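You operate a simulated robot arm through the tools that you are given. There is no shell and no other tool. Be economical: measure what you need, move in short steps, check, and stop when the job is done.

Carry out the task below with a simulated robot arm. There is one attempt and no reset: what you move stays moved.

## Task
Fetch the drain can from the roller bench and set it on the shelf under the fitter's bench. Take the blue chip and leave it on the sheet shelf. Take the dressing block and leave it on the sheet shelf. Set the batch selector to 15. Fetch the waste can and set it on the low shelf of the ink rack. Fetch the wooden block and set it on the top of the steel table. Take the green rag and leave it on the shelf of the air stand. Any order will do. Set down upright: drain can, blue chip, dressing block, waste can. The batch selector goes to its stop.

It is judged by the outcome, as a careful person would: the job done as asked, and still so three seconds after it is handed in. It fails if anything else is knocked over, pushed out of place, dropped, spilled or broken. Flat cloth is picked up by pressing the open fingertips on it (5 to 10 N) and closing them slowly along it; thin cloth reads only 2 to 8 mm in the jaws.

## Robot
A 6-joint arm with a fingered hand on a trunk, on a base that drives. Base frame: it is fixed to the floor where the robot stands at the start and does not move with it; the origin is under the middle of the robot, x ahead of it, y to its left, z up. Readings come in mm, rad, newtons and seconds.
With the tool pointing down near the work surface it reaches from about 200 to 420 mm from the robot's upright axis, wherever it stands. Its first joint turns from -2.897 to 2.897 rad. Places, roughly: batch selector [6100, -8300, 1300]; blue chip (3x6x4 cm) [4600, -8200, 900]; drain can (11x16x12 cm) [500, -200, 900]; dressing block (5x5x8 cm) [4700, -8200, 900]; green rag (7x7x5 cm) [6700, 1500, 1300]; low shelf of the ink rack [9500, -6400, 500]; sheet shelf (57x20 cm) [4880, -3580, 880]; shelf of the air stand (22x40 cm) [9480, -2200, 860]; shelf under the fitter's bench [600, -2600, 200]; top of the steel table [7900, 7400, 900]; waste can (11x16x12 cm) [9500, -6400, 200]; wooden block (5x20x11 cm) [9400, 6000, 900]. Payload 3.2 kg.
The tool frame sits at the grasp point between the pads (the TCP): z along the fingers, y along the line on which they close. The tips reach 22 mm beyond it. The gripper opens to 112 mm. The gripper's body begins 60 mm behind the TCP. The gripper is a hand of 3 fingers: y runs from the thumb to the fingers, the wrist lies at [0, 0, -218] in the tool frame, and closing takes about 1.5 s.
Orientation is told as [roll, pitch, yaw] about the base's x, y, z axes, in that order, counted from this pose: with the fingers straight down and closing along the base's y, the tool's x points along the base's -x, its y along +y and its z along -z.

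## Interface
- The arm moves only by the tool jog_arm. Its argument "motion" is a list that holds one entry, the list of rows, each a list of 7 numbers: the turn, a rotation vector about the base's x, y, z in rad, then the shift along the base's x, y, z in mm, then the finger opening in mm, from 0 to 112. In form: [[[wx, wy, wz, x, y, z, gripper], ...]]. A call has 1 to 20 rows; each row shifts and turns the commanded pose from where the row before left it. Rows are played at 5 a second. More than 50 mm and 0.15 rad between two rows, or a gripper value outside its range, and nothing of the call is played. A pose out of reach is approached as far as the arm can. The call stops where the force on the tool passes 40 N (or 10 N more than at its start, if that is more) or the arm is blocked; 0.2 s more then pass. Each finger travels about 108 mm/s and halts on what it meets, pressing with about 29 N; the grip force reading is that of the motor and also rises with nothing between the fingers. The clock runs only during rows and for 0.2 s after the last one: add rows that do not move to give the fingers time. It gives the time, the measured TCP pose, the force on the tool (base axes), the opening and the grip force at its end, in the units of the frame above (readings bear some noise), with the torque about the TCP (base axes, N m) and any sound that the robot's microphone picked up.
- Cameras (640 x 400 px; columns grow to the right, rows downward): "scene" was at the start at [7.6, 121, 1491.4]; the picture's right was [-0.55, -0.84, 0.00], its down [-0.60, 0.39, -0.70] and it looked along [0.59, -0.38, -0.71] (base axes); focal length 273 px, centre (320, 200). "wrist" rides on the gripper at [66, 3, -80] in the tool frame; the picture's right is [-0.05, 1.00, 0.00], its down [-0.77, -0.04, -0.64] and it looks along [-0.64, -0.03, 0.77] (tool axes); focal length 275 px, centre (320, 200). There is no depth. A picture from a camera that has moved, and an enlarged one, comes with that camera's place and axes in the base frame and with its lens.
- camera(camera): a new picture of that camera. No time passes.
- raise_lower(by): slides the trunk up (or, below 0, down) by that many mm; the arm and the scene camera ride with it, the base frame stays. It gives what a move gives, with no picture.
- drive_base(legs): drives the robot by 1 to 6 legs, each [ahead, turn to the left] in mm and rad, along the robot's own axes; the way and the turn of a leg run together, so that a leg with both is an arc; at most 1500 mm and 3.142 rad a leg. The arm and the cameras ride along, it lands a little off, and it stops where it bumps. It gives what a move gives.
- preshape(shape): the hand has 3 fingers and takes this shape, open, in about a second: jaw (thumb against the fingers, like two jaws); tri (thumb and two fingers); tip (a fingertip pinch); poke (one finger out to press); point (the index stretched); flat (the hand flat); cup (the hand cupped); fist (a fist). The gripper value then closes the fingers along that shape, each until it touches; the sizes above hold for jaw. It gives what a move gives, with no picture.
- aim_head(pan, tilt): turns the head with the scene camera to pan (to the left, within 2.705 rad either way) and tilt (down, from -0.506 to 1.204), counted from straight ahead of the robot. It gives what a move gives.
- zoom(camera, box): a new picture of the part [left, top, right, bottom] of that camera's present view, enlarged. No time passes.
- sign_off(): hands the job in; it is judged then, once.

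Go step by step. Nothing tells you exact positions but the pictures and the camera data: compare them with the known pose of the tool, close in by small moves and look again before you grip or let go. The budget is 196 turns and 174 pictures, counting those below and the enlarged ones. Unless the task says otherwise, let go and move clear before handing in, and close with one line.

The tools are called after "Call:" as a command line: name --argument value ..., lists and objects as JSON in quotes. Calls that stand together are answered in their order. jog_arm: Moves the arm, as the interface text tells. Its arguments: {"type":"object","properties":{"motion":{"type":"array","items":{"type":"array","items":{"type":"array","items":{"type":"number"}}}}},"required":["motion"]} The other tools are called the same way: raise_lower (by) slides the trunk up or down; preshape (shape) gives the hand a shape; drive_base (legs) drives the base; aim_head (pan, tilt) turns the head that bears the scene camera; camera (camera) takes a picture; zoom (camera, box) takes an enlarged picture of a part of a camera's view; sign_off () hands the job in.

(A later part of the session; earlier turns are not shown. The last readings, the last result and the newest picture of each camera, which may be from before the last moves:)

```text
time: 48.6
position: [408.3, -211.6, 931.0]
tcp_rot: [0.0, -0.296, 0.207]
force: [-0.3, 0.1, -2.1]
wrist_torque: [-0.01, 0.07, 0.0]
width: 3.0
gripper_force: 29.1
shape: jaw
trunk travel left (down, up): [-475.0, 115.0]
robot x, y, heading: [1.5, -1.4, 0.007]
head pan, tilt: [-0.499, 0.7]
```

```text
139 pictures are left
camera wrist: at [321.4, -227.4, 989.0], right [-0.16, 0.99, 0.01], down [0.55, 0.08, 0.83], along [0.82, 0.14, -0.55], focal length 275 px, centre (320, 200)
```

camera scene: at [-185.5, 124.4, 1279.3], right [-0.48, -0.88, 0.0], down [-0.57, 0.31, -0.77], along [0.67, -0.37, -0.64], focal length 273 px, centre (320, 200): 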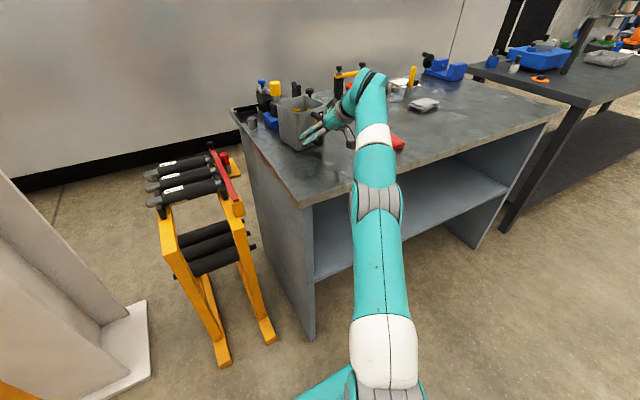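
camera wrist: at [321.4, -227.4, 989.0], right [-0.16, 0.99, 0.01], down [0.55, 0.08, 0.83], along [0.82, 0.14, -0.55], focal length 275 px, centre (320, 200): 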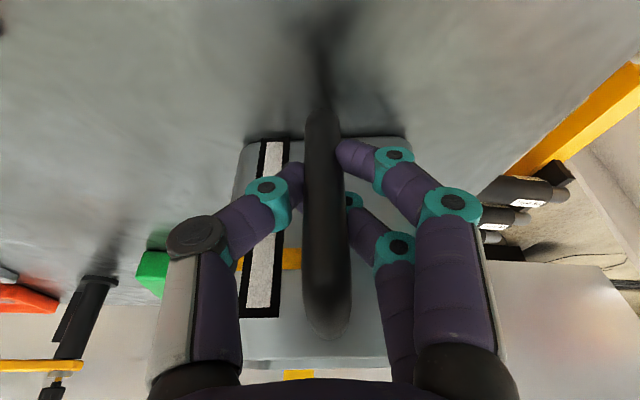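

Thumb and front finger now pinch the bar, with the second finger inside the loop. Test lift.

Call:
jog_arm --motion '[[[0, 0, 0, 0, 0, 0, 0], [0, 0, 0, 0, 0, 8, 0], [0, 0, 0, 0, 0, 12, 0], [0, 0, 0, 0, 0, 15, 0], [0, 0, 0, 0, 0, 0, 0]]]'

Call:
camera --camera "wrist"

Call:
camera --camera "scene"

```text
time: 49.8
position: [406.8, -211.9, 964.8]
tcp_rot: [0.0, -0.298, 0.206]
force: [0.3, 0.0, -2.1]
wrist_torque: [-0.03, 0.2, 0.0]
width: 3.0
gripper_force: 28.8
shape: jaw
trunk travel left (down, up): [-475.0, 115.0]
robot x, y, heading: [-0.8, 0.9, 0.001]
head pan, tilt: [-0.499, 0.7]
```

```text
138 pictures are left
camera wrist: at [321.9, -227.3, 1023.1], right [-0.16, 0.99, 0.01], down [0.55, 0.08, 0.83], along [0.82, 0.14, -0.55], focal length 275 px, centre (320, 200)
```

wrist: 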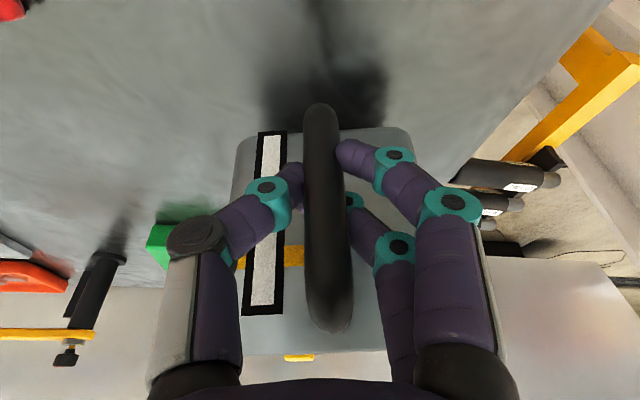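

```text
137 pictures are left
camera scene: at [12.7, 124.5, 1449.3], right [-0.48, -0.88, 0.0], down [-0.57, 0.31, -0.76], along [0.67, -0.37, -0.64], focal length 273 px, centre (320, 200)
```

scene: 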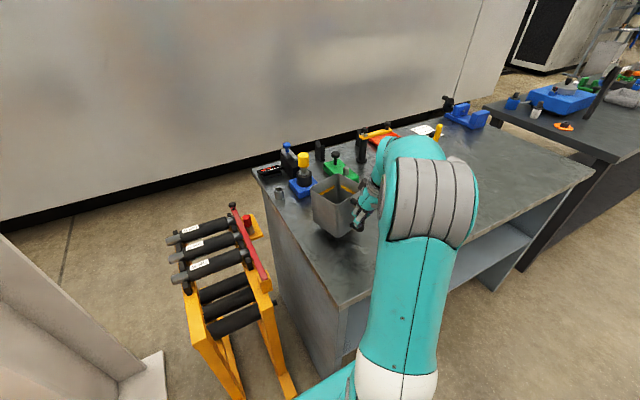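

The can is lifted and level. I'll raise it clear, back away and turn toward the fitter's bench.

Call:
jog_arm --motion '[[[0, 0, 0, 0, 0, 20, 0], [0, 0, 0, 0, 0, 25, 0], [0, 0, 0, 0, 0, 25, 0], [0, 0, 0, 0, 0, 0, 0]]]'

Call:
drive_base --legs '[[-550, 0], [0, -1.5708]]'

Call:
aim_head --pan 0.3 --tilt 0.5

Call:
camera --camera "scene"

Call:
camera --camera "wrist"

```text
time: 50.8
position: [408.5, -212.1, 1035.2]
tcp_rot: [0.0, -0.296, 0.206]
force: [-0.3, 0.6, -1.5]
wrist_torque: [-0.01, 0.17, 0.0]
width: 3.0
gripper_force: 28.5
shape: jaw
trunk travel left (down, up): [-475.0, 115.0]
robot x, y, heading: [-4.3, -2.2, 0.002]
head pan, tilt: [-0.499, 0.7]
```

```text
time: 57.8
position: [-768.0, -414.2, 1033.7]
tcp_rot: [0.0, -0.297, -1.343]
force: [0.4, -0.5, -2.4]
wrist_torque: [0.14, 0.03, 0.0]
width: 3.0
gripper_force: 29.4
shape: jaw
trunk travel left (down, up): [-475.0, 115.0]
robot x, y, heading: [-563.5, -3.6, -1.55]
head pan, tilt: [-0.499, 0.7]
```

```text
time: 58.9
position: [-767.5, -414.6, 1035.3]
tcp_rot: [-0.001, -0.296, -1.343]
force: [-0.5, -0.1, -1.7]
wrist_torque: [0.14, 0.03, -0.01]
width: 3.1
gripper_force: 29.0
shape: jaw
trunk travel left (down, up): [-475.0, 115.0]
robot x, y, heading: [-566.2, -2.8, -1.551]
head pan, tilt: [0.3, 0.499]
```

```text
136 pictures are left
camera scene: at [-368.6, -25.2, 1467.0], right [-0.95, -0.31, 0.0], down [-0.15, 0.45, -0.88], along [0.28, -0.83, -0.48], focal length 273 px, centre (320, 200)
```

scene: 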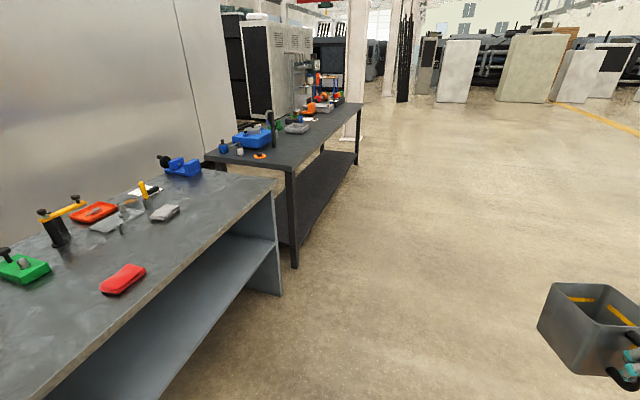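

```text
135 pictures are left
camera wrist: at [-784.1, -329.3, 1093.2], right [0.98, 0.18, 0.01], down [0.09, -0.55, 0.83], along [0.16, -0.82, -0.55], focal length 275 px, centre (320, 200)
```

wrist: 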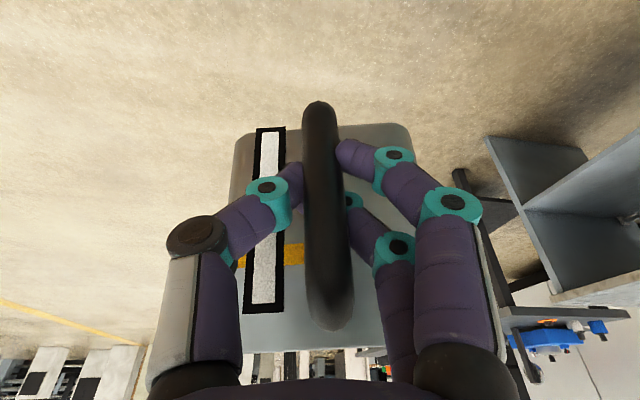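

The fitter's bench front is at x≈325, y from -1470 to -3740. I'll drive alongside to y≈-2450 and turn to face it.

Call:
drive_base --legs '[[0, -0.02], [1250, 0], [1200, 0], [0, 1.571]]'

Call:
aim_head --pan -0.2 --tilt 0.6

Call:
camera --camera "scene"

Call:
camera --camera "wrist"

```text
time: 75.0
position: [-130.2, -2637.4, 1034.8]
tcp_rot: [0.0, -0.297, 0.216]
force: [0.3, -0.7, -2.1]
wrist_torque: [-0.03, 0.13, 0.03]
width: 3.1
gripper_force: 28.8
shape: jaw
trunk travel left (down, up): [-475.0, 115.0]
robot x, y, heading: [-541.3, -2427.4, 0.009]
head pan, tilt: [0.3, 0.499]
```

```text
time: 75.9
position: [-129.6, -2636.7, 1034.5]
tcp_rot: [0.0, -0.296, 0.218]
force: [-0.7, -0.1, -1.5]
wrist_torque: [-0.06, 0.19, 0.0]
width: 2.7
gripper_force: 28.7
shape: jaw
trunk travel left (down, up): [-475.0, 115.0]
robot x, y, heading: [-542.5, -2427.9, 0.013]
head pan, tilt: [-0.201, 0.6]
```

```text
134 pictures are left
camera scene: at [-515.9, -2279.2, 1458.0], right [-0.19, -0.98, 0.0], down [-0.55, 0.11, -0.83], along [0.81, -0.16, -0.56], focal length 273 px, centre (320, 200)
```

scene: 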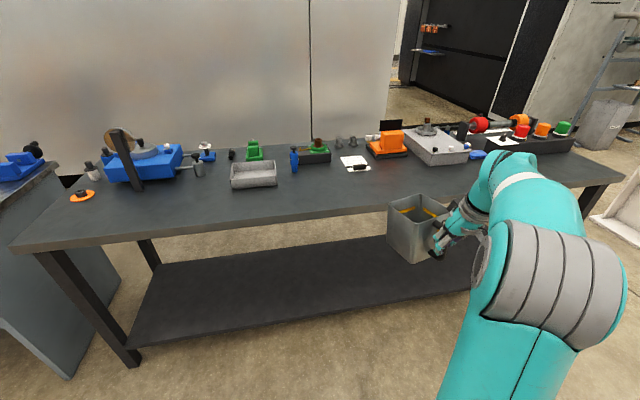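

```text
133 pictures are left
camera wrist: at [-216.1, -2651.8, 1093.2], right [-0.17, 0.99, 0.01], down [0.55, 0.08, 0.83], along [0.82, 0.15, -0.55], focal length 275 px, centre (320, 200)
```

wrist: 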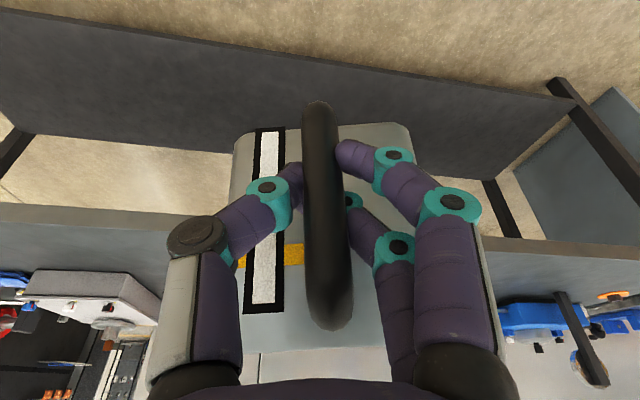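

The shelf front edge is at x≈290 (z≈200), and the bench top overhangs to x≈220. I'll lower the trunk here, well back, and bring the can down.

Call:
raise_lower --by -475

Call:
jog_arm --motion '[[[0, 0, 0, 0, 0, -40, 0], [0, 0, 0, 0, 0, -40, 0], [0, 0, 0, 0, 0, -40, 0], [0, 0, 0, 0, 0, -40, 0], [0, 0, 0, 0, 0, -40, 0], [0, 0, 0, 0, 0, 0, 0]]]'

Call:
camera --camera "scene"

Call:
camera --camera "wrist"

```text
refused: -475 is not a number from -400 to 400
```

```text
time: 77.3
position: [-127.0, -2636.3, 833.8]
tcp_rot: [0.002, -0.297, 0.217]
force: [-0.3, 0.5, -2.1]
wrist_torque: [-0.08, 0.13, 0.03]
width: 2.6
gripper_force: 29.0
shape: jaw
trunk travel left (down, up): [-475.0, 115.0]
robot x, y, heading: [-544.2, -2430.2, 0.011]
head pan, tilt: [-0.201, 0.6]
```

```text
132 pictures are left
camera scene: at [-515.8, -2279.4, 1458.0], right [-0.19, -0.98, 0.0], down [-0.55, 0.11, -0.82], along [0.81, -0.16, -0.57], focal length 273 px, centre (320, 200)
```

scene: 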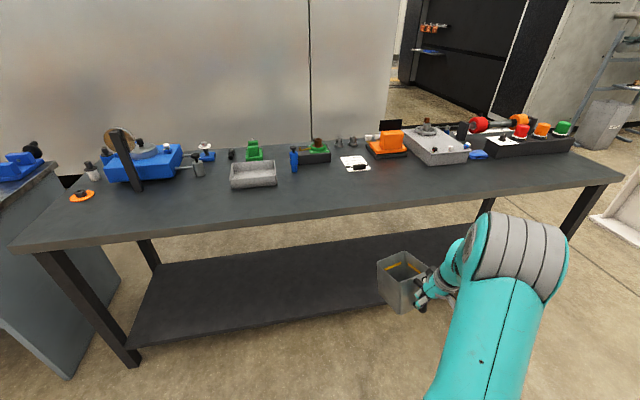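

```text
131 pictures are left
camera wrist: at [-214.0, -2651.8, 892.3], right [-0.17, 0.99, 0.01], down [0.55, 0.08, 0.83], along [0.82, 0.15, -0.55], focal length 275 px, centre (320, 200)
```

wrist: 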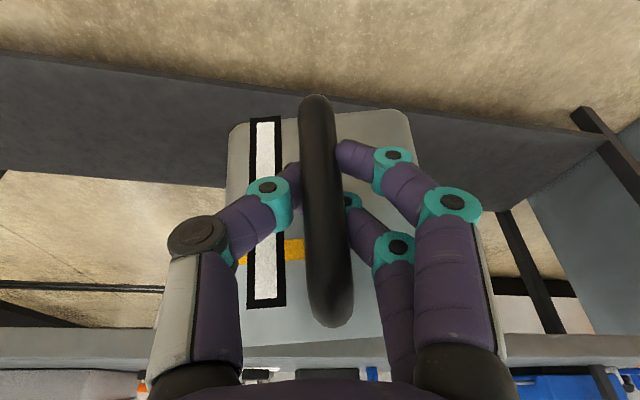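

Call:
raise_lower --by -400

Call:
jog_arm --motion '[[[0, 0, 0, 0, 0, -30, 0], [0, 0, 0, 0, 0, -30, 0], [0, 0, 0, 0, 0, 0, 0]]]'

Call:
camera --camera "scene"

Call:
camera --camera "wrist"

```text
time: 81.1
position: [-128.6, -2636.8, 434.4]
tcp_rot: [0.0, -0.298, 0.216]
force: [-0.1, 0.9, -2.5]
wrist_torque: [-0.04, 0.2, -0.02]
width: 2.8
gripper_force: 29.2
shape: jaw
trunk travel left (down, up): [-75.0, 515.0]
robot x, y, heading: [-543.5, -2429.0, 0.01]
head pan, tilt: [-0.201, 0.6]
```

```text
time: 81.9
position: [-111.8, -2632.5, 384.4]
tcp_rot: [-0.003, -0.284, 0.213]
force: [0.4, 0.1, -2.1]
wrist_torque: [-0.07, 0.13, 0.01]
width: 3.0
gripper_force: 29.0
shape: jaw
out of reach, approached as far as the arm can: row 1, 2
trunk travel left (down, up): [-75.0, 515.0]
robot x, y, heading: [-543.8, -2427.6, 0.004]
head pan, tilt: [-0.201, 0.6]
```

```text
130 pictures are left
camera scene: at [-516.0, -2279.3, 1058.0], right [-0.19, -0.98, 0.0], down [-0.55, 0.11, -0.82], along [0.81, -0.16, -0.57], focal length 273 px, centre (320, 200)
```

scene: 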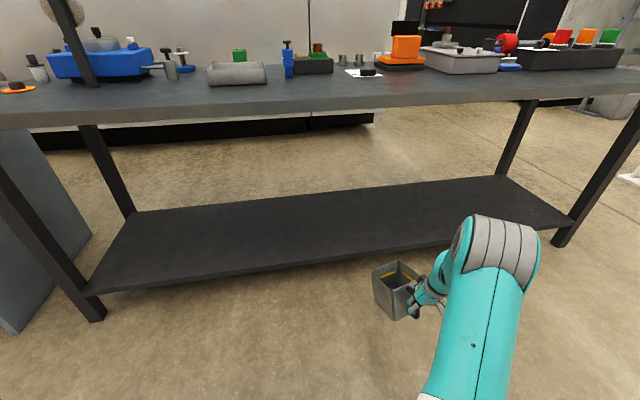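

```text
129 pictures are left
camera wrist: at [-197.9, -2647.2, 443.8], right [-0.17, 0.99, 0.01], down [0.56, 0.08, 0.83], along [0.81, 0.14, -0.56], focal length 275 px, centre (320, 200)
```

wrist: 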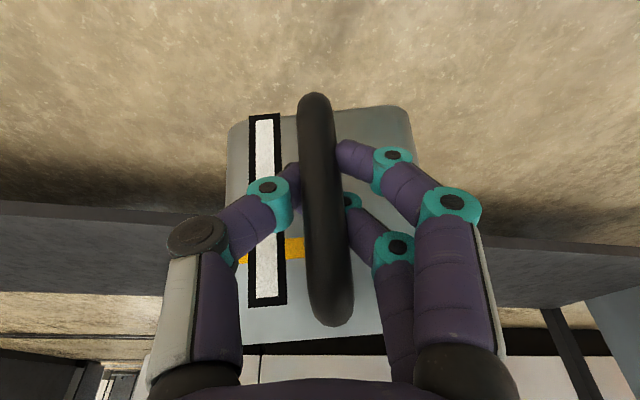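

The shelf now estimates at z≈155, x≈305. I'll zoom to refine both views.

Call:
zoom --camera "wrist" --box '[0, 160, 200, 285]'

Call:
zoom --camera "scene" --box '[240, 180, 480, 330]'

```text
3.20 times, centred on (100, 222) of wrist
camera zoom: at [-197.9, -2647.2, 443.8], right [-0.17, 0.99, 0.01], down [0.56, 0.08, 0.83], along [0.81, 0.14, -0.56], focal length 881 px, centre (1024, 128)
```

zoom: 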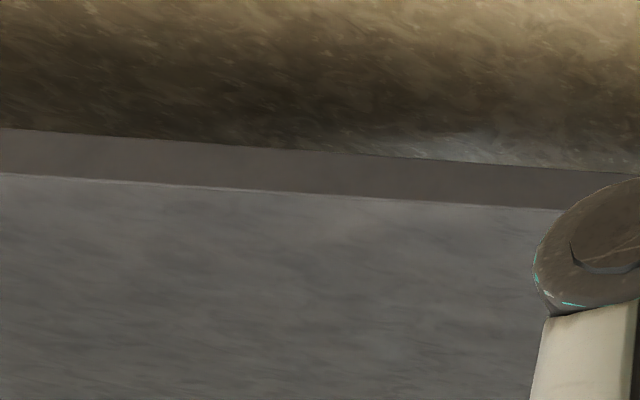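

```text
2.67 times, centred on (360, 255) of scene
camera zoom: at [-516.0, -2279.3, 1058.0], right [-0.19, -0.98, 0.0], down [-0.55, 0.11, -0.82], along [0.81, -0.16, -0.57], focal length 727 px, centre (213, 53)
```

zoom: 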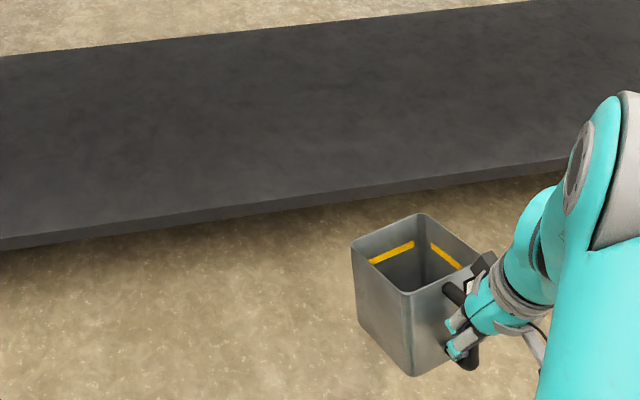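

The shelf top is at z≈203 with its front edge at x≈271. I'll lower the trunk the rest of the way, drive in partway, and check.

Call:
raise_lower --by -70

Call:
drive_base --legs '[[220, 0]]'

Call:
aim_head --pan -0.45 --tilt 0.7

Call:
camera --camera "scene"

Call:
camera --camera "wrist"

```text
time: 83.0
position: [-113.6, -2633.2, 313.0]
tcp_rot: [-0.002, -0.284, 0.211]
force: [0.0, 0.1, -1.8]
wrist_torque: [-0.03, 0.15, -0.01]
width: 2.7
gripper_force: 29.5
shape: jaw
trunk travel left (down, up): [-5.0, 585.0]
robot x, y, heading: [-539.3, -2427.4, 0.007]
head pan, tilt: [-0.201, 0.6]
```

```text
time: 84.7
position: [105.9, -2632.6, 313.9]
tcp_rot: [-0.003, -0.285, 0.209]
force: [0.1, 0.2, -1.7]
wrist_torque: [-0.03, 0.15, 0.03]
width: 2.5
gripper_force: 29.7
shape: jaw
trunk travel left (down, up): [-5.0, 585.0]
robot x, y, heading: [-324.2, -2424.1, 0.009]
head pan, tilt: [-0.201, 0.6]
```

```text
time: 85.5
position: [105.8, -2631.1, 313.5]
tcp_rot: [-0.001, -0.285, 0.211]
force: [-0.4, -0.7, -2.3]
wrist_torque: [-0.06, 0.16, 0.02]
width: 2.9
gripper_force: 29.1
shape: jaw
trunk travel left (down, up): [-5.0, 585.0]
robot x, y, heading: [-323.7, -2424.6, 0.009]
head pan, tilt: [-0.45, 0.7]
```

```text
126 pictures are left
camera scene: at [-307.2, -2296.9, 979.3], right [-0.43, -0.9, 0.0], down [-0.58, 0.28, -0.77], along [0.69, -0.33, -0.64], focal length 273 px, centre (320, 200)
```

scene: 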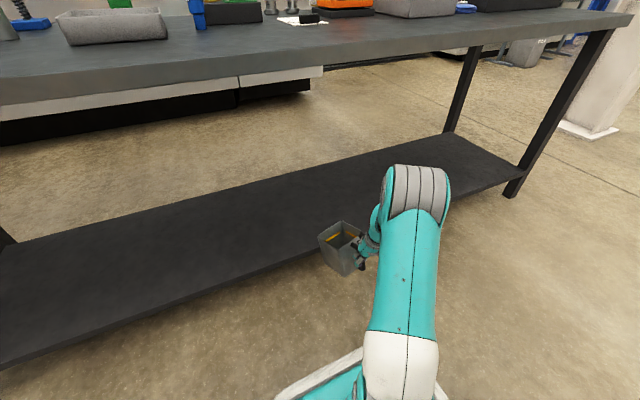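

```text
125 pictures are left
camera wrist: at [19.7, -2646.3, 374.1], right [-0.16, 0.99, 0.01], down [0.56, 0.08, 0.83], along [0.81, 0.14, -0.56], focal length 275 px, centre (320, 200)
```

wrist: 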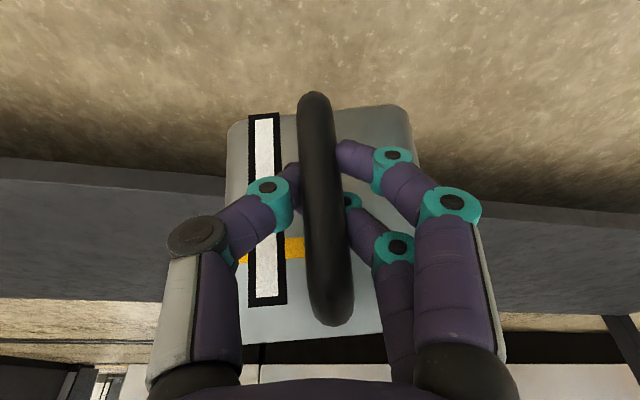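

Clear so far. I'll drive in another 145 mm.

Call:
drive_base --legs '[[145, 0]]'

Call:
camera --camera "scene"

Call:
zoom --camera "scene" --box '[280, 150, 440, 290]'

Call:
camera --camera "wrist"

```text
time: 86.8
position: [249.4, -2631.0, 314.7]
tcp_rot: [-0.001, -0.285, 0.209]
force: [0.1, 0.1, -3.0]
wrist_torque: [-0.02, 0.15, -0.03]
width: 2.8
gripper_force: 29.1
shape: jaw
trunk travel left (down, up): [-5.0, 585.0]
robot x, y, heading: [-177.6, -2423.3, 0.009]
head pan, tilt: [-0.45, 0.7]
```

```text
124 pictures are left
camera scene: at [-163.0, -2295.9, 979.3], right [-0.43, -0.9, 0.0], down [-0.58, 0.28, -0.76], along [0.69, -0.33, -0.64], focal length 273 px, centre (320, 200)
```

scene: 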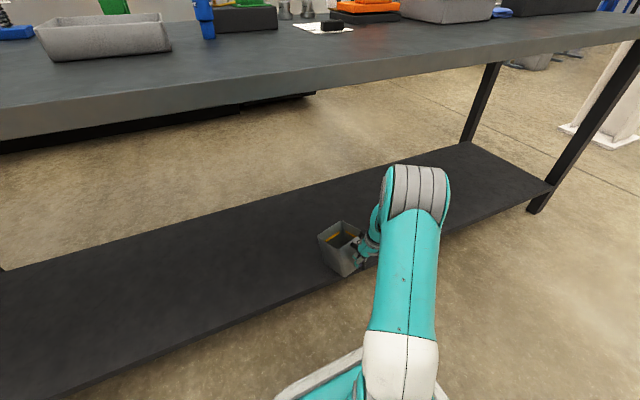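

```text
2.86 times, centred on (360, 220) of scene
camera zoom: at [-163.0, -2295.9, 979.3], right [-0.43, -0.9, 0.0], down [-0.58, 0.28, -0.76], along [0.69, -0.33, -0.64], focal length 779 px, centre (206, 143)
```

zoom: 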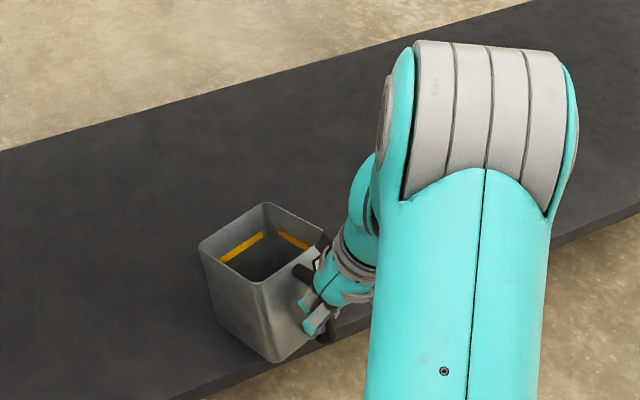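

```text
122 pictures are left
camera wrist: at [163.9, -2645.4, 374.1], right [-0.16, 0.99, 0.01], down [0.56, 0.08, 0.83], along [0.81, 0.14, -0.56], focal length 275 px, centre (320, 200)
```

wrist: 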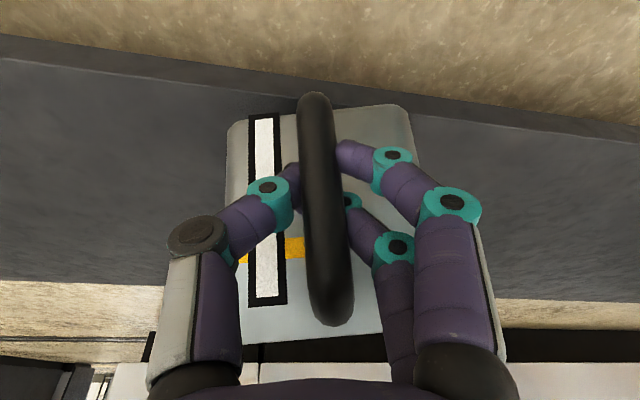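

The front bottom edge of the can is about at the shelf edge. I'll push 38 mm further in, then lower until contact.

Call:
jog_arm --motion '[[[0, 0, 0, 13, 0, 0, 0], [0, 0, 0, 13, 0, 0, 0], [0, 0, 0, 12, 0, 0, 0], [0, 0, 0, 0, 0, -7, 0], [0, 0, 0, 0, 0, -7, 0], [0, 0, 0, 0, 0, 0, 0]]]'

Call:
camera --camera "wrist"

```text
time: 88.2
position: [286.9, -2630.5, 300.8]
tcp_rot: [-0.001, -0.283, 0.21]
force: [-0.4, 0.2, -3.0]
wrist_torque: [-0.03, 0.13, 0.02]
width: 2.6
gripper_force: 29.3
shape: jaw
trunk travel left (down, up): [-5.0, 585.0]
robot x, y, heading: [-177.3, -2422.3, 0.004]
head pan, tilt: [-0.45, 0.7]
```

```text
121 pictures are left
camera wrist: at [201.2, -2645.3, 360.4], right [-0.16, 0.99, 0.01], down [0.56, 0.08, 0.83], along [0.81, 0.14, -0.56], focal length 275 px, centre (320, 200)
```

wrist: 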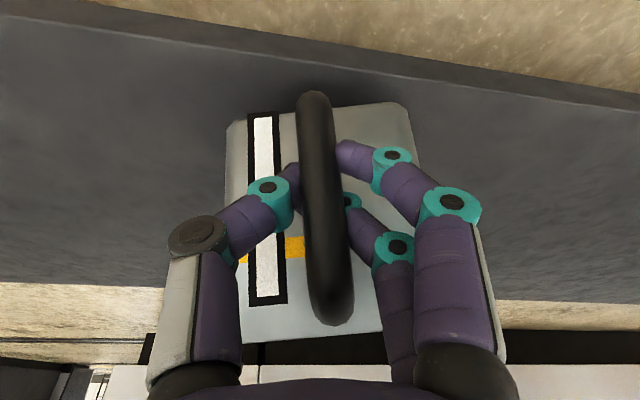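

Call:
jog_arm --motion '[[[0, 0, 0, 0, 0, -5, 0], [0, 0, 0, 0, 0, -5, 0], [0, 0, 0, 0, 0, -4, 0], [0, 0, 0, 0, 0, 0, 0]]]'

Call:
jog_arm --motion '[[[0, 0, 0, 0, 0, -4, 0], [0, 0, 0, 0, 0, -4, 0], [0, 0, 0, 0, 0, 0, 0]]]'

Call:
zoom --camera "scene" --box '[280, 150, 440, 290]'

```text
time: 89.2
position: [286.0, -2630.1, 287.5]
tcp_rot: [0.0, -0.285, 0.21]
force: [-1.0, -0.7, -1.3]
wrist_torque: [0.04, 0.08, -0.02]
width: 2.7
gripper_force: 29.1
shape: jaw
trunk travel left (down, up): [-5.0, 585.0]
robot x, y, heading: [-176.3, -2425.6, 0.006]
head pan, tilt: [-0.45, 0.7]
```

```text
time: 90.0
position: [286.1, -2630.7, 279.0]
tcp_rot: [-0.002, -0.284, 0.209]
force: [-0.1, -0.4, -0.7]
wrist_torque: [0.07, 0.06, 0.02]
width: 2.5
gripper_force: 29.3
shape: jaw
trunk travel left (down, up): [-5.0, 585.0]
robot x, y, heading: [-179.4, -2423.7, 0.001]
head pan, tilt: [-0.45, 0.7]
```

```text
2.86 times, centred on (360, 220) of scene
camera zoom: at [-163.1, -2295.9, 979.3], right [-0.43, -0.9, 0.0], down [-0.58, 0.28, -0.76], along [0.69, -0.33, -0.64], focal length 779 px, centre (206, 143)
```

zoom: 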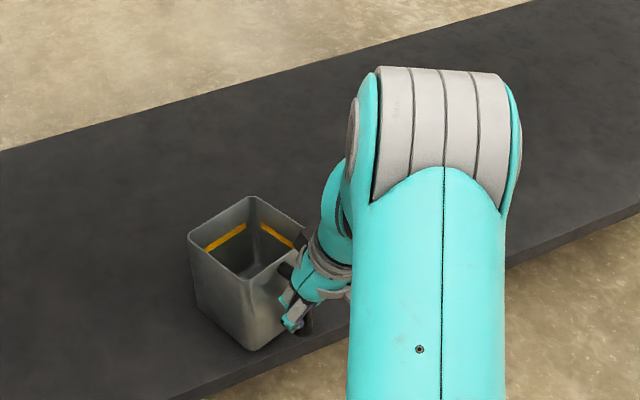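

The load is coming off the wrist, so the can is touching. A few mm more, then release.

Call:
jog_arm --motion '[[[0, 0, 0, 0, 0, -3, 0], [0, 0, 0, 0, 0, -3, 0], [0, 0, 0, 0, 0, 0, 0]]]'

Call:
camera --camera "wrist"

```text
time: 90.8
position: [288.2, -2631.1, 271.9]
tcp_rot: [-0.001, -0.283, 0.21]
force: [0.0, 0.6, -1.0]
wrist_torque: [0.06, 0.02, 0.02]
width: 2.2
gripper_force: 29.0
shape: jaw
trunk travel left (down, up): [-5.0, 585.0]
robot x, y, heading: [-179.1, -2424.1, 0.006]
head pan, tilt: [-0.45, 0.7]
```

```text
119 pictures are left
camera wrist: at [201.9, -2645.4, 331.8], right [-0.16, 0.99, 0.01], down [0.56, 0.08, 0.83], along [0.81, 0.14, -0.56], focal length 275 px, centre (320, 200)
```

wrist: 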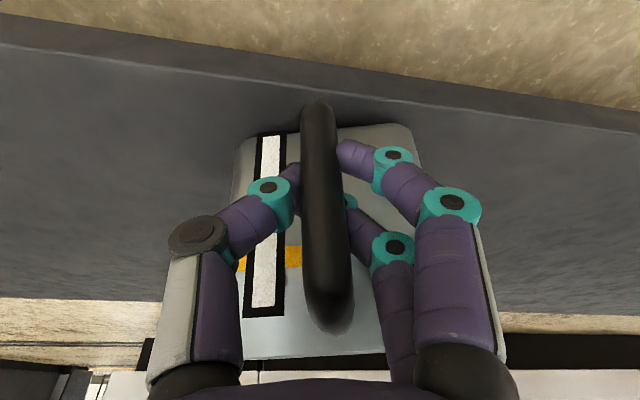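

The can is seated. I'll open and back the base out straight.

Call:
jog_arm --motion '[[[0, 0, 0, 0, 0, 0, 30], [0, 0, 0, 0, 0, 0, 60], [0, 0, 0, 0, 0, 0, 90], [0, 0, 0, 0, 0, 0, 112], [0, 0, 0, 0, 0, 0, 112], [0, 0, 0, 0, 0, 0, 112], [0, 0, 0, 0, 0, 0, 112], [0, 0, 0, -8, 0, 10, 112], [0, 0, 0, -15, 0, 15, 112], [0, 0, 0, 0, 0, 0, 112]]]'

Call:
camera --camera "wrist"

```text
time: 93.0
position: [264.1, -2630.3, 297.3]
tcp_rot: [-0.001, -0.285, 0.21]
force: [0.3, 0.2, -0.4]
wrist_torque: [0.01, 0.02, -0.02]
width: 111.9
gripper_force: 0.1
shape: jaw
trunk travel left (down, up): [-5.0, 585.0]
robot x, y, heading: [-178.1, -2423.9, 0.006]
head pan, tilt: [-0.45, 0.7]
```

```text
118 pictures are left
camera wrist: at [178.5, -2644.3, 357.7], right [-0.16, 0.99, 0.01], down [0.56, 0.08, 0.83], along [0.81, 0.14, -0.56], focal length 275 px, centre (320, 200)
```

wrist: 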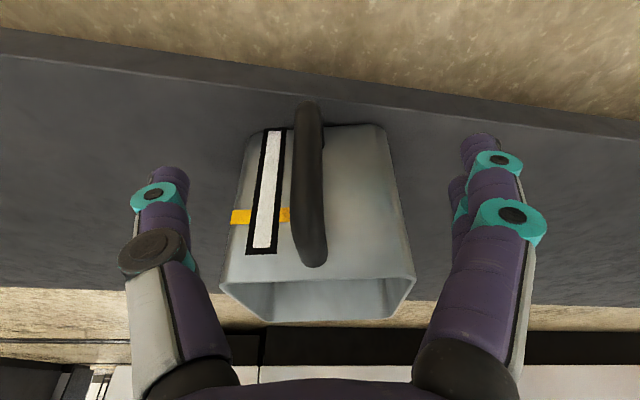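

The drain can stands upright on the shelf. I'll back out, raise the trunk, and look for a way toward the press area at (4600,-8200).

Call:
drive_base --legs '[[-450, 0]]'

Call:
raise_lower --by 400

Call:
drive_base --legs '[[0, -1.58]]'

Call:
aim_head --pan 0.4 --tilt 0.25

Call:
camera --camera "scene"

```text
time: 95.8
position: [-194.6, -2631.9, 297.9]
tcp_rot: [-0.002, -0.284, 0.215]
force: [0.3, -0.3, -0.6]
wrist_torque: [-0.01, 0.0, 0.0]
width: 111.9
gripper_force: 0.0
shape: jaw
trunk travel left (down, up): [-5.0, 585.0]
robot x, y, heading: [-641.2, -2428.1, 0.017]
head pan, tilt: [-0.45, 0.7]
```

```text
time: 99.6
position: [-195.5, -2631.2, 697.4]
tcp_rot: [-0.002, -0.284, 0.215]
force: [-0.3, -0.4, 0.4]
wrist_torque: [-0.03, -0.03, 0.01]
width: 111.8
gripper_force: 0.0
shape: jaw
trunk travel left (down, up): [-405.0, 185.0]
robot x, y, heading: [-641.1, -2426.8, 0.012]
head pan, tilt: [-0.45, 0.7]
```

```text
time: 103.8
position: [-846.6, -2869.5, 698.4]
tcp_rot: [-0.002, -0.284, -1.365]
force: [0.5, -0.2, -0.5]
wrist_torque: [-0.02, 0.0, -0.01]
width: 111.7
gripper_force: 0.0
shape: jaw
trunk travel left (down, up): [-405.0, 185.0]
robot x, y, heading: [-640.5, -2430.3, -1.57]
head pan, tilt: [-0.45, 0.7]
```

```text
time: 105.0
position: [-846.3, -2870.1, 697.9]
tcp_rot: [-0.001, -0.283, -1.367]
force: [1.0, -0.1, 0.1]
wrist_torque: [-0.04, 0.01, 0.04]
width: 112.1
gripper_force: 0.1
shape: jaw
trunk travel left (down, up): [-405.0, 185.0]
robot x, y, heading: [-639.8, -2428.3, -1.572]
head pan, tilt: [0.4, 0.25]
```

```text
117 pictures are left
camera scene: at [-436.6, -2454.5, 1420.1], right [-0.92, -0.39, 0.0], down [-0.1, 0.23, -0.97], along [0.38, -0.89, -0.25], focal length 273 px, centre (320, 200)
```

scene: 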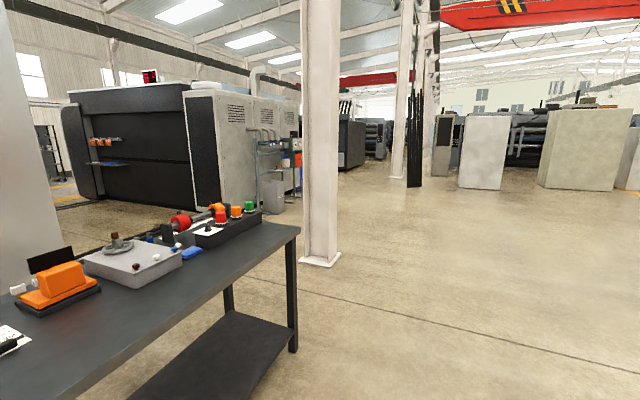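

The floor ahead is open, with a column at about (660,-5030). I'll drive on to y≈-4300 and look left.

Call:
drive_base --legs '[[1450, 0], [450, 0]]'

Call:
aim_head --pan 1.5 --tilt 0.2

Call:
camera --camera "scene"

Call:
aim_head --pan 0.5 --tilt 0.2

Call:
camera --camera "scene"

```text
time: 114.7
position: [-851.4, -4808.5, 697.7]
tcp_rot: [-0.003, -0.283, -1.367]
force: [-0.8, -0.8, 0.5]
wrist_torque: [0.0, -0.01, 0.02]
width: 112.0
gripper_force: 0.1
shape: jaw
trunk travel left (down, up): [-405.0, 185.0]
robot x, y, heading: [-644.4, -4366.7, -1.57]
head pan, tilt: [0.4, 0.25]
```

```text
time: 116.0
position: [-851.6, -4807.9, 697.2]
tcp_rot: [-0.002, -0.285, -1.366]
force: [0.3, 0.1, -0.4]
wrist_torque: [-0.02, 0.0, -0.01]
width: 112.1
gripper_force: 0.0
shape: jaw
trunk travel left (down, up): [-405.0, 185.0]
robot x, y, heading: [-642.0, -4366.0, -1.564]
head pan, tilt: [1.499, 0.201]
```

```text
116 pictures are left
camera scene: at [-384.4, -4312.8, 1424.7], right [-0.07, -1.0, 0.0], down [-0.2, 0.01, -0.98], along [0.98, -0.07, -0.2], focal length 273 px, centre (320, 200)
```

scene: 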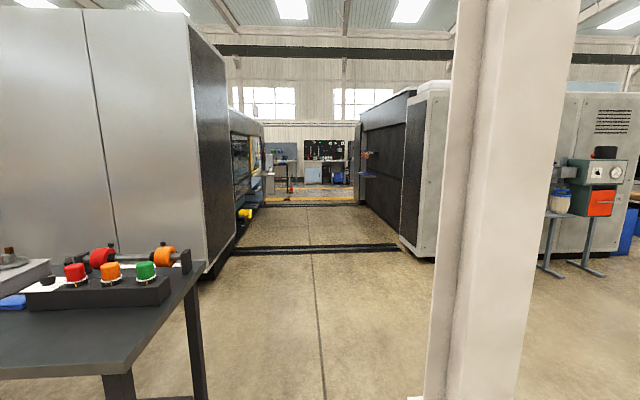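

```text
time: 117.3
position: [-851.3, -4809.6, 696.8]
tcp_rot: [-0.002, -0.285, -1.366]
force: [0.4, -0.2, 0.5]
wrist_torque: [-0.03, 0.04, -0.02]
width: 112.0
gripper_force: 0.1
shape: jaw
trunk travel left (down, up): [-405.0, 185.0]
robot x, y, heading: [-643.4, -4370.1, -1.567]
head pan, tilt: [0.499, 0.201]
```

```text
115 pictures are left
camera scene: at [-432.5, -4388.0, 1424.7], right [-0.88, -0.48, 0.0], down [-0.1, 0.17, -0.98], along [0.47, -0.86, -0.2], focal length 273 px, centre (320, 200)
```

scene: 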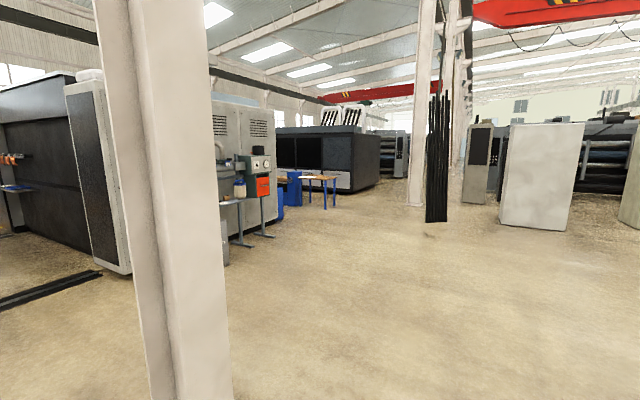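

There is a corridor along +x at y≈-4400 (the sheet shelf is on its left machine), and the chip/selector side lies around the far side of the right machine at y≈-8200. I'll drive diagonally to about (1300,-8700) and look.

Call:
drive_base --legs '[[0, 0.42], [1400, 0], [1400, 0], [1400, 0], [540, 0]]'

Call:
aim_head --pan 1.0 --tilt 0.2

Call:
camera --camera "scene"

```text
time: 141.5
position: [1376.0, -9162.5, 699.0]
tcp_rot: [-0.003, -0.284, -0.947]
force: [0.4, -1.3, -0.6]
wrist_torque: [0.01, 0.02, 0.01]
width: 111.8
gripper_force: 0.0
shape: jaw
trunk travel left (down, up): [-405.0, 185.0]
robot x, y, heading: [1382.6, -8675.2, -1.15]
head pan, tilt: [0.499, 0.201]
```

```text
time: 142.4
position: [1375.7, -9162.7, 698.2]
tcp_rot: [-0.001, -0.285, -0.946]
force: [-0.6, 0.5, 0.6]
wrist_torque: [0.02, -0.02, 0.01]
width: 111.8
gripper_force: 0.2
shape: jaw
trunk travel left (down, up): [-405.0, 185.0]
robot x, y, heading: [1386.5, -8674.9, -1.148]
head pan, tilt: [1.0, 0.201]
```

```text
114 pictures are left
camera scene: at [1604.2, -8566.0, 1424.7], right [-0.15, -0.99, 0.0], down [-0.2, 0.03, -0.98], along [0.97, -0.14, -0.2], focal length 273 px, centre (320, 200)
```

scene: 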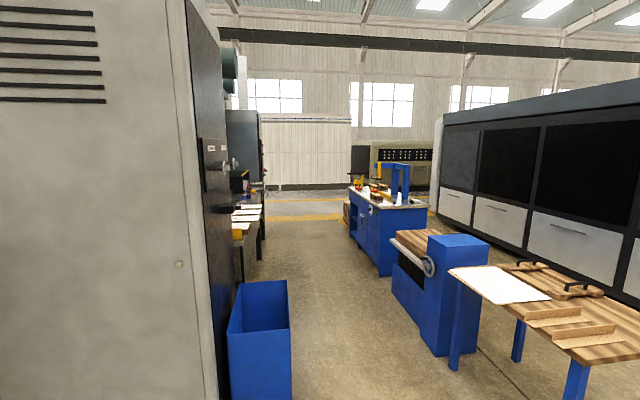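

The aisle: table with the parts is along the left machine at x≈4400–5500, y≈-8200, with a blue bin at (2950,-8500) to avoid. I'll drive down the middle at y≈-9070 and turn to face the table.

Call:
drive_base --legs '[[0, 0.9], [1450, 0], [160, 0.248], [1450, 0], [220, 0], [0, 1.57]]'

Call:
aim_head --pan 0.0 --tilt 0.6

Call:
camera --camera "scene"

```text
time: 164.6
position: [4796.0, -8722.8, 698.1]
tcp_rot: [-0.002, -0.285, 1.708]
force: [-0.2, -0.3, -0.6]
wrist_torque: [0.02, -0.03, -0.02]
width: 111.5
gripper_force: 0.2
shape: jaw
trunk travel left (down, up): [-405.0, 185.0]
robot x, y, heading: [4556.9, -9149.9, 1.506]
head pan, tilt: [1.0, 0.201]
```

```text
time: 165.9
position: [4796.6, -8723.1, 697.8]
tcp_rot: [-0.002, -0.284, 1.708]
force: [-0.1, 0.3, 0.0]
wrist_torque: [0.02, -0.03, -0.01]
width: 111.9
gripper_force: 0.1
shape: jaw
trunk travel left (down, up): [-405.0, 185.0]
robot x, y, heading: [4557.6, -9153.1, 1.504]
head pan, tilt: [0.0, 0.6]
```

```text
113 pictures are left
camera scene: at [4394.7, -9110.6, 1388.0], right [1.0, -0.07, 0.0], down [-0.04, -0.56, -0.83], along [0.05, 0.82, -0.56], focal length 273 px, centre (320, 200)
```

scene: 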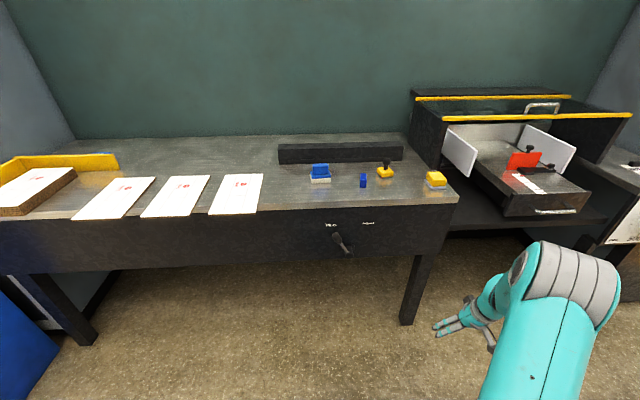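

I see a blue piece, a blue-and-white one and two yellow blocks on the table. Zooming to identify them.

Call:
zoom --camera "scene" --box '[280, 140, 460, 252]'

```text
3.56 times, centred on (370, 196) of scene
camera zoom: at [4394.7, -9110.6, 1388.0], right [1.0, -0.07, 0.0], down [-0.04, -0.56, -0.83], along [0.05, 0.82, -0.56], focal length 969 px, centre (142, 214)
```

zoom: 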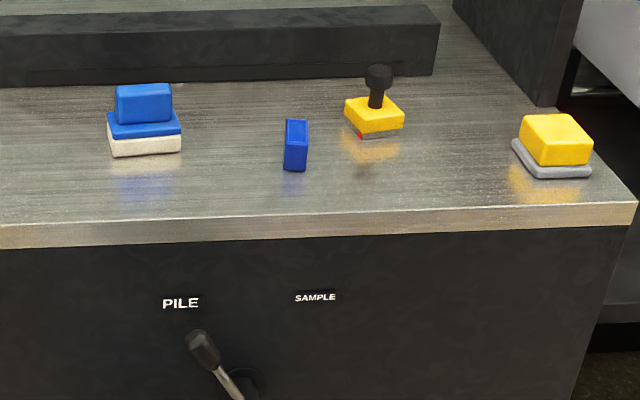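

The blue chip is at about (4607,-8265); the dressing block is the yellow block with the black knob at about (4714,-8184). I'll raise the trunk, face the table, and bring the arm to a tool-down pose.

Call:
raise_lower --by 120

Call:
drive_base --legs '[[0, 0.066]]'

Call:
jog_arm --motion '[[[0, 0, 0, 0, 0, 40, 112], [0, 0, 0, 0, 0, 40, 112], [0, 0, 0, 0, 0, 40, 112], [-0.14, -0.03, 0, -20, 0, 40, 112], [-0.138, -0.028, 0, -20, 0, 40, 112], [0, 0, -0.1, -30, -15, 30, 112], [0, 0, -0.1, -40, -20, 25, 112], [0, 0, 0, -40, -20, 20, 112], [0, 0, 0, -40, -20, 0, 112], [0, 0, 0, 0, 0, 0, 112]]]'

```text
time: 167.4
position: [4796.5, -8722.5, 818.0]
tcp_rot: [-0.003, -0.283, 1.706]
force: [-0.1, -0.4, -0.1]
wrist_torque: [0.02, -0.02, 0.0]
width: 111.9
gripper_force: 0.2
shape: jaw
trunk travel left (down, up): [-525.0, 65.0]
robot x, y, heading: [4553.3, -9148.8, 1.506]
head pan, tilt: [0.0, 0.6]
```

```text
time: 168.2
position: [4766.3, -8708.6, 816.3]
tcp_rot: [-0.003, -0.285, 1.773]
force: [0.6, -0.9, 0.0]
wrist_torque: [0.02, -0.02, -0.03]
width: 111.8
gripper_force: 0.0
shape: jaw
trunk travel left (down, up): [-525.0, 65.0]
robot x, y, heading: [4561.7, -9150.8, 1.571]
head pan, tilt: [0.0, 0.6]
```

```text
refused: row 7 steps farther than a row can; nothing moved
```

Call:
jog_arm --motion '[[[0, 0, 0, 0, 0, 45, 112], [0, 0, 0, 0, 0, 45, 112], [0, 0, 0, 0, 0, 45, 112], [-0.14, -0.03, 0, -20, 0, 40, 112], [-0.138, -0.028, 0, -20, 0, 40, 112], [0, 0, -0.1, -30, -15, 30, 112], [0, 0, -0.1, -40, -15, 20, 112], [0, 0, 0, -40, -15, 20, 112], [0, 0, 0, -40, -20, 20, 112], [0, 0, 0, 0, 0, 0, 112]]]'

Call:
drive_base --legs '[[465, 0]]'

Call:
camera --camera "wrist"

```text
time: 170.4
position: [4575.6, -8771.9, 1124.0]
tcp_rot: [-0.002, 0.001, 1.574]
force: [-0.2, -0.7, 0.7]
wrist_torque: [0.03, 0.0, 0.02]
width: 112.1
gripper_force: 0.1
shape: jaw
trunk travel left (down, up): [-525.0, 65.0]
robot x, y, heading: [4554.8, -9151.2, 1.569]
head pan, tilt: [0.0, 0.6]
```

```text
time: 173.2
position: [4582.5, -8311.6, 1123.1]
tcp_rot: [-0.002, 0.0, 1.562]
force: [0.0, -0.8, 0.7]
wrist_torque: [0.02, 0.0, 0.01]
width: 111.9
gripper_force: 0.1
shape: jaw
trunk travel left (down, up): [-525.0, 65.0]
robot x, y, heading: [4562.2, -8690.2, 1.559]
head pan, tilt: [0.0, 0.6]
```

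```text
111 pictures are left
camera wrist: at [4577.7, -8377.4, 1205.0], right [-1.0, 0.05, 0.0], down [0.04, 0.77, 0.64], along [0.04, 0.63, -0.77], focal length 275 px, centre (320, 200)
```

wrist: 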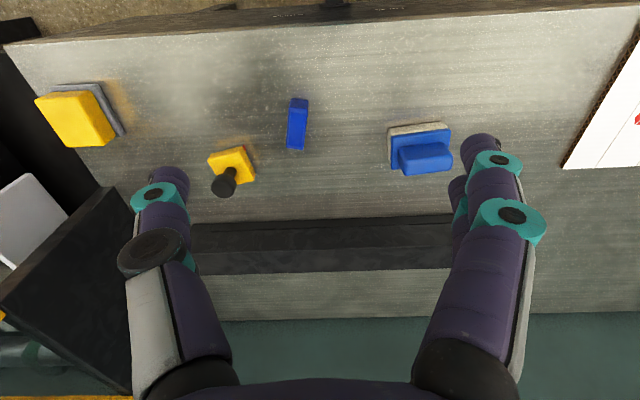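

Triangulated: table top z≈858, chip centre ≈(4617,-8235). I'll move over it with a narrower opening and look again.

Call:
jog_arm --motion '[[[0, 0, 0, 12, 24, -30, 70], [0, 0, 0, 12, 24, -30, 70], [0, 0, 0, 11, 24, -30, 70], [0, 0, 0, 0, 0, -30, 70], [0, 0, 0, 0, 0, 0, 70]]]'

Call:
camera --camera "wrist"

```text
time: 174.4
position: [4616.9, -8239.6, 1002.4]
tcp_rot: [-0.004, 0.0, 1.565]
force: [-0.2, -0.2, 0.1]
wrist_torque: [0.0, 0.0, -0.02]
width: 70.4
gripper_force: 0.2
shape: jaw
trunk travel left (down, up): [-525.0, 65.0]
robot x, y, heading: [4558.9, -8690.5, 1.561]
head pan, tilt: [0.0, 0.6]
```

```text
110 pictures are left
camera wrist: at [4612.3, -8305.8, 1084.8], right [-1.0, 0.05, 0.0], down [0.04, 0.77, 0.64], along [0.04, 0.64, -0.77], focal length 275 px, centre (320, 200)
```

wrist: 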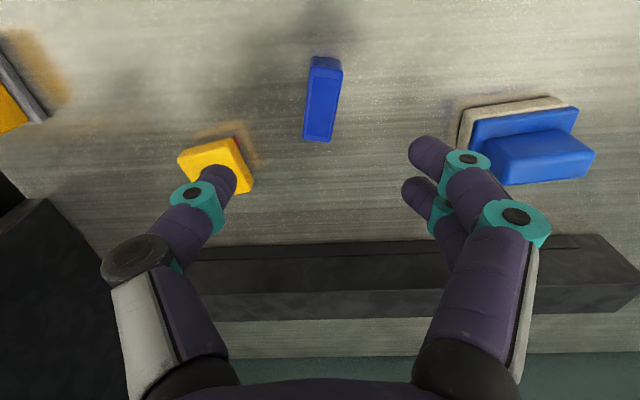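

Chip centre (4616,-8233), turned about -0.2 rad. I'll rotate to match and descend to just above.

Call:
jog_arm --motion '[[[0, 0, -0.1, 0, 3, -28, 70], [0, 0, -0.1, 0, 3, -28, 70], [0, 0, 0, 0, 0, -28, 70], [0, 0, 0, 0, 0, 0, 70]]]'

Call:
camera --camera "wrist"

```text
time: 175.4
position: [4618.7, -8234.0, 918.3]
tcp_rot: [-0.005, -0.002, 1.364]
force: [-0.7, 0.1, -0.8]
wrist_torque: [0.02, -0.03, -0.05]
width: 70.4
gripper_force: 0.1
shape: jaw
trunk travel left (down, up): [-525.0, 65.0]
robot x, y, heading: [4556.7, -8693.9, 1.561]
head pan, tilt: [0.0, 0.6]
```

```text
109 pictures are left
camera wrist: at [4600.2, -8297.7, 1000.8], right [-0.97, 0.25, 0.0], down [0.19, 0.75, 0.64], along [0.16, 0.61, -0.77], focal length 275 px, centre (320, 200)
```

wrist: 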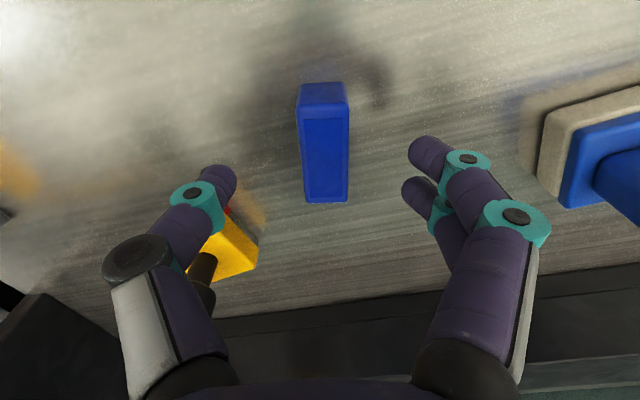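

Call:
jog_arm --motion '[[[0, 0, 0, -2, -6, -12, 70], [0, 0, 0, 0, 0, -12, 70], [0, 0, 0, 0, 0, -9, 70], [0, 0, 0, 0, 0, 0, 40], [0, 0, 0, 0, 0, 0, 25], [0, 0, 0, 0, 0, 0, 12], [0, 0, 0, 0, 0, 0, 8], [0, 0, 0, 0, 0, 0, 8], [0, 0, 0, 0, 0, 0, 8]]]'

Call:
camera --camera "wrist"

```text
time: 177.4
position: [4616.3, -8240.1, 886.9]
tcp_rot: [-0.003, 0.001, 1.363]
force: [0.4, -0.6, -0.2]
wrist_torque: [0.01, 0.0, -0.01]
width: 17.6
gripper_force: 28.5
shape: jaw
trunk travel left (down, up): [-525.0, 65.0]
robot x, y, heading: [4563.7, -8685.5, 1.566]
head pan, tilt: [0.0, 0.6]
```

```text
108 pictures are left
camera wrist: at [4599.2, -8303.7, 969.2], right [-0.97, 0.25, 0.0], down [0.19, 0.75, 0.64], along [0.16, 0.62, -0.77], focal length 275 px, centre (320, 200)
```

wrist: 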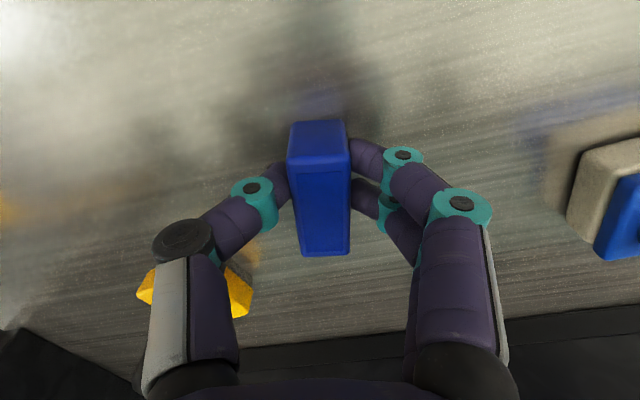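

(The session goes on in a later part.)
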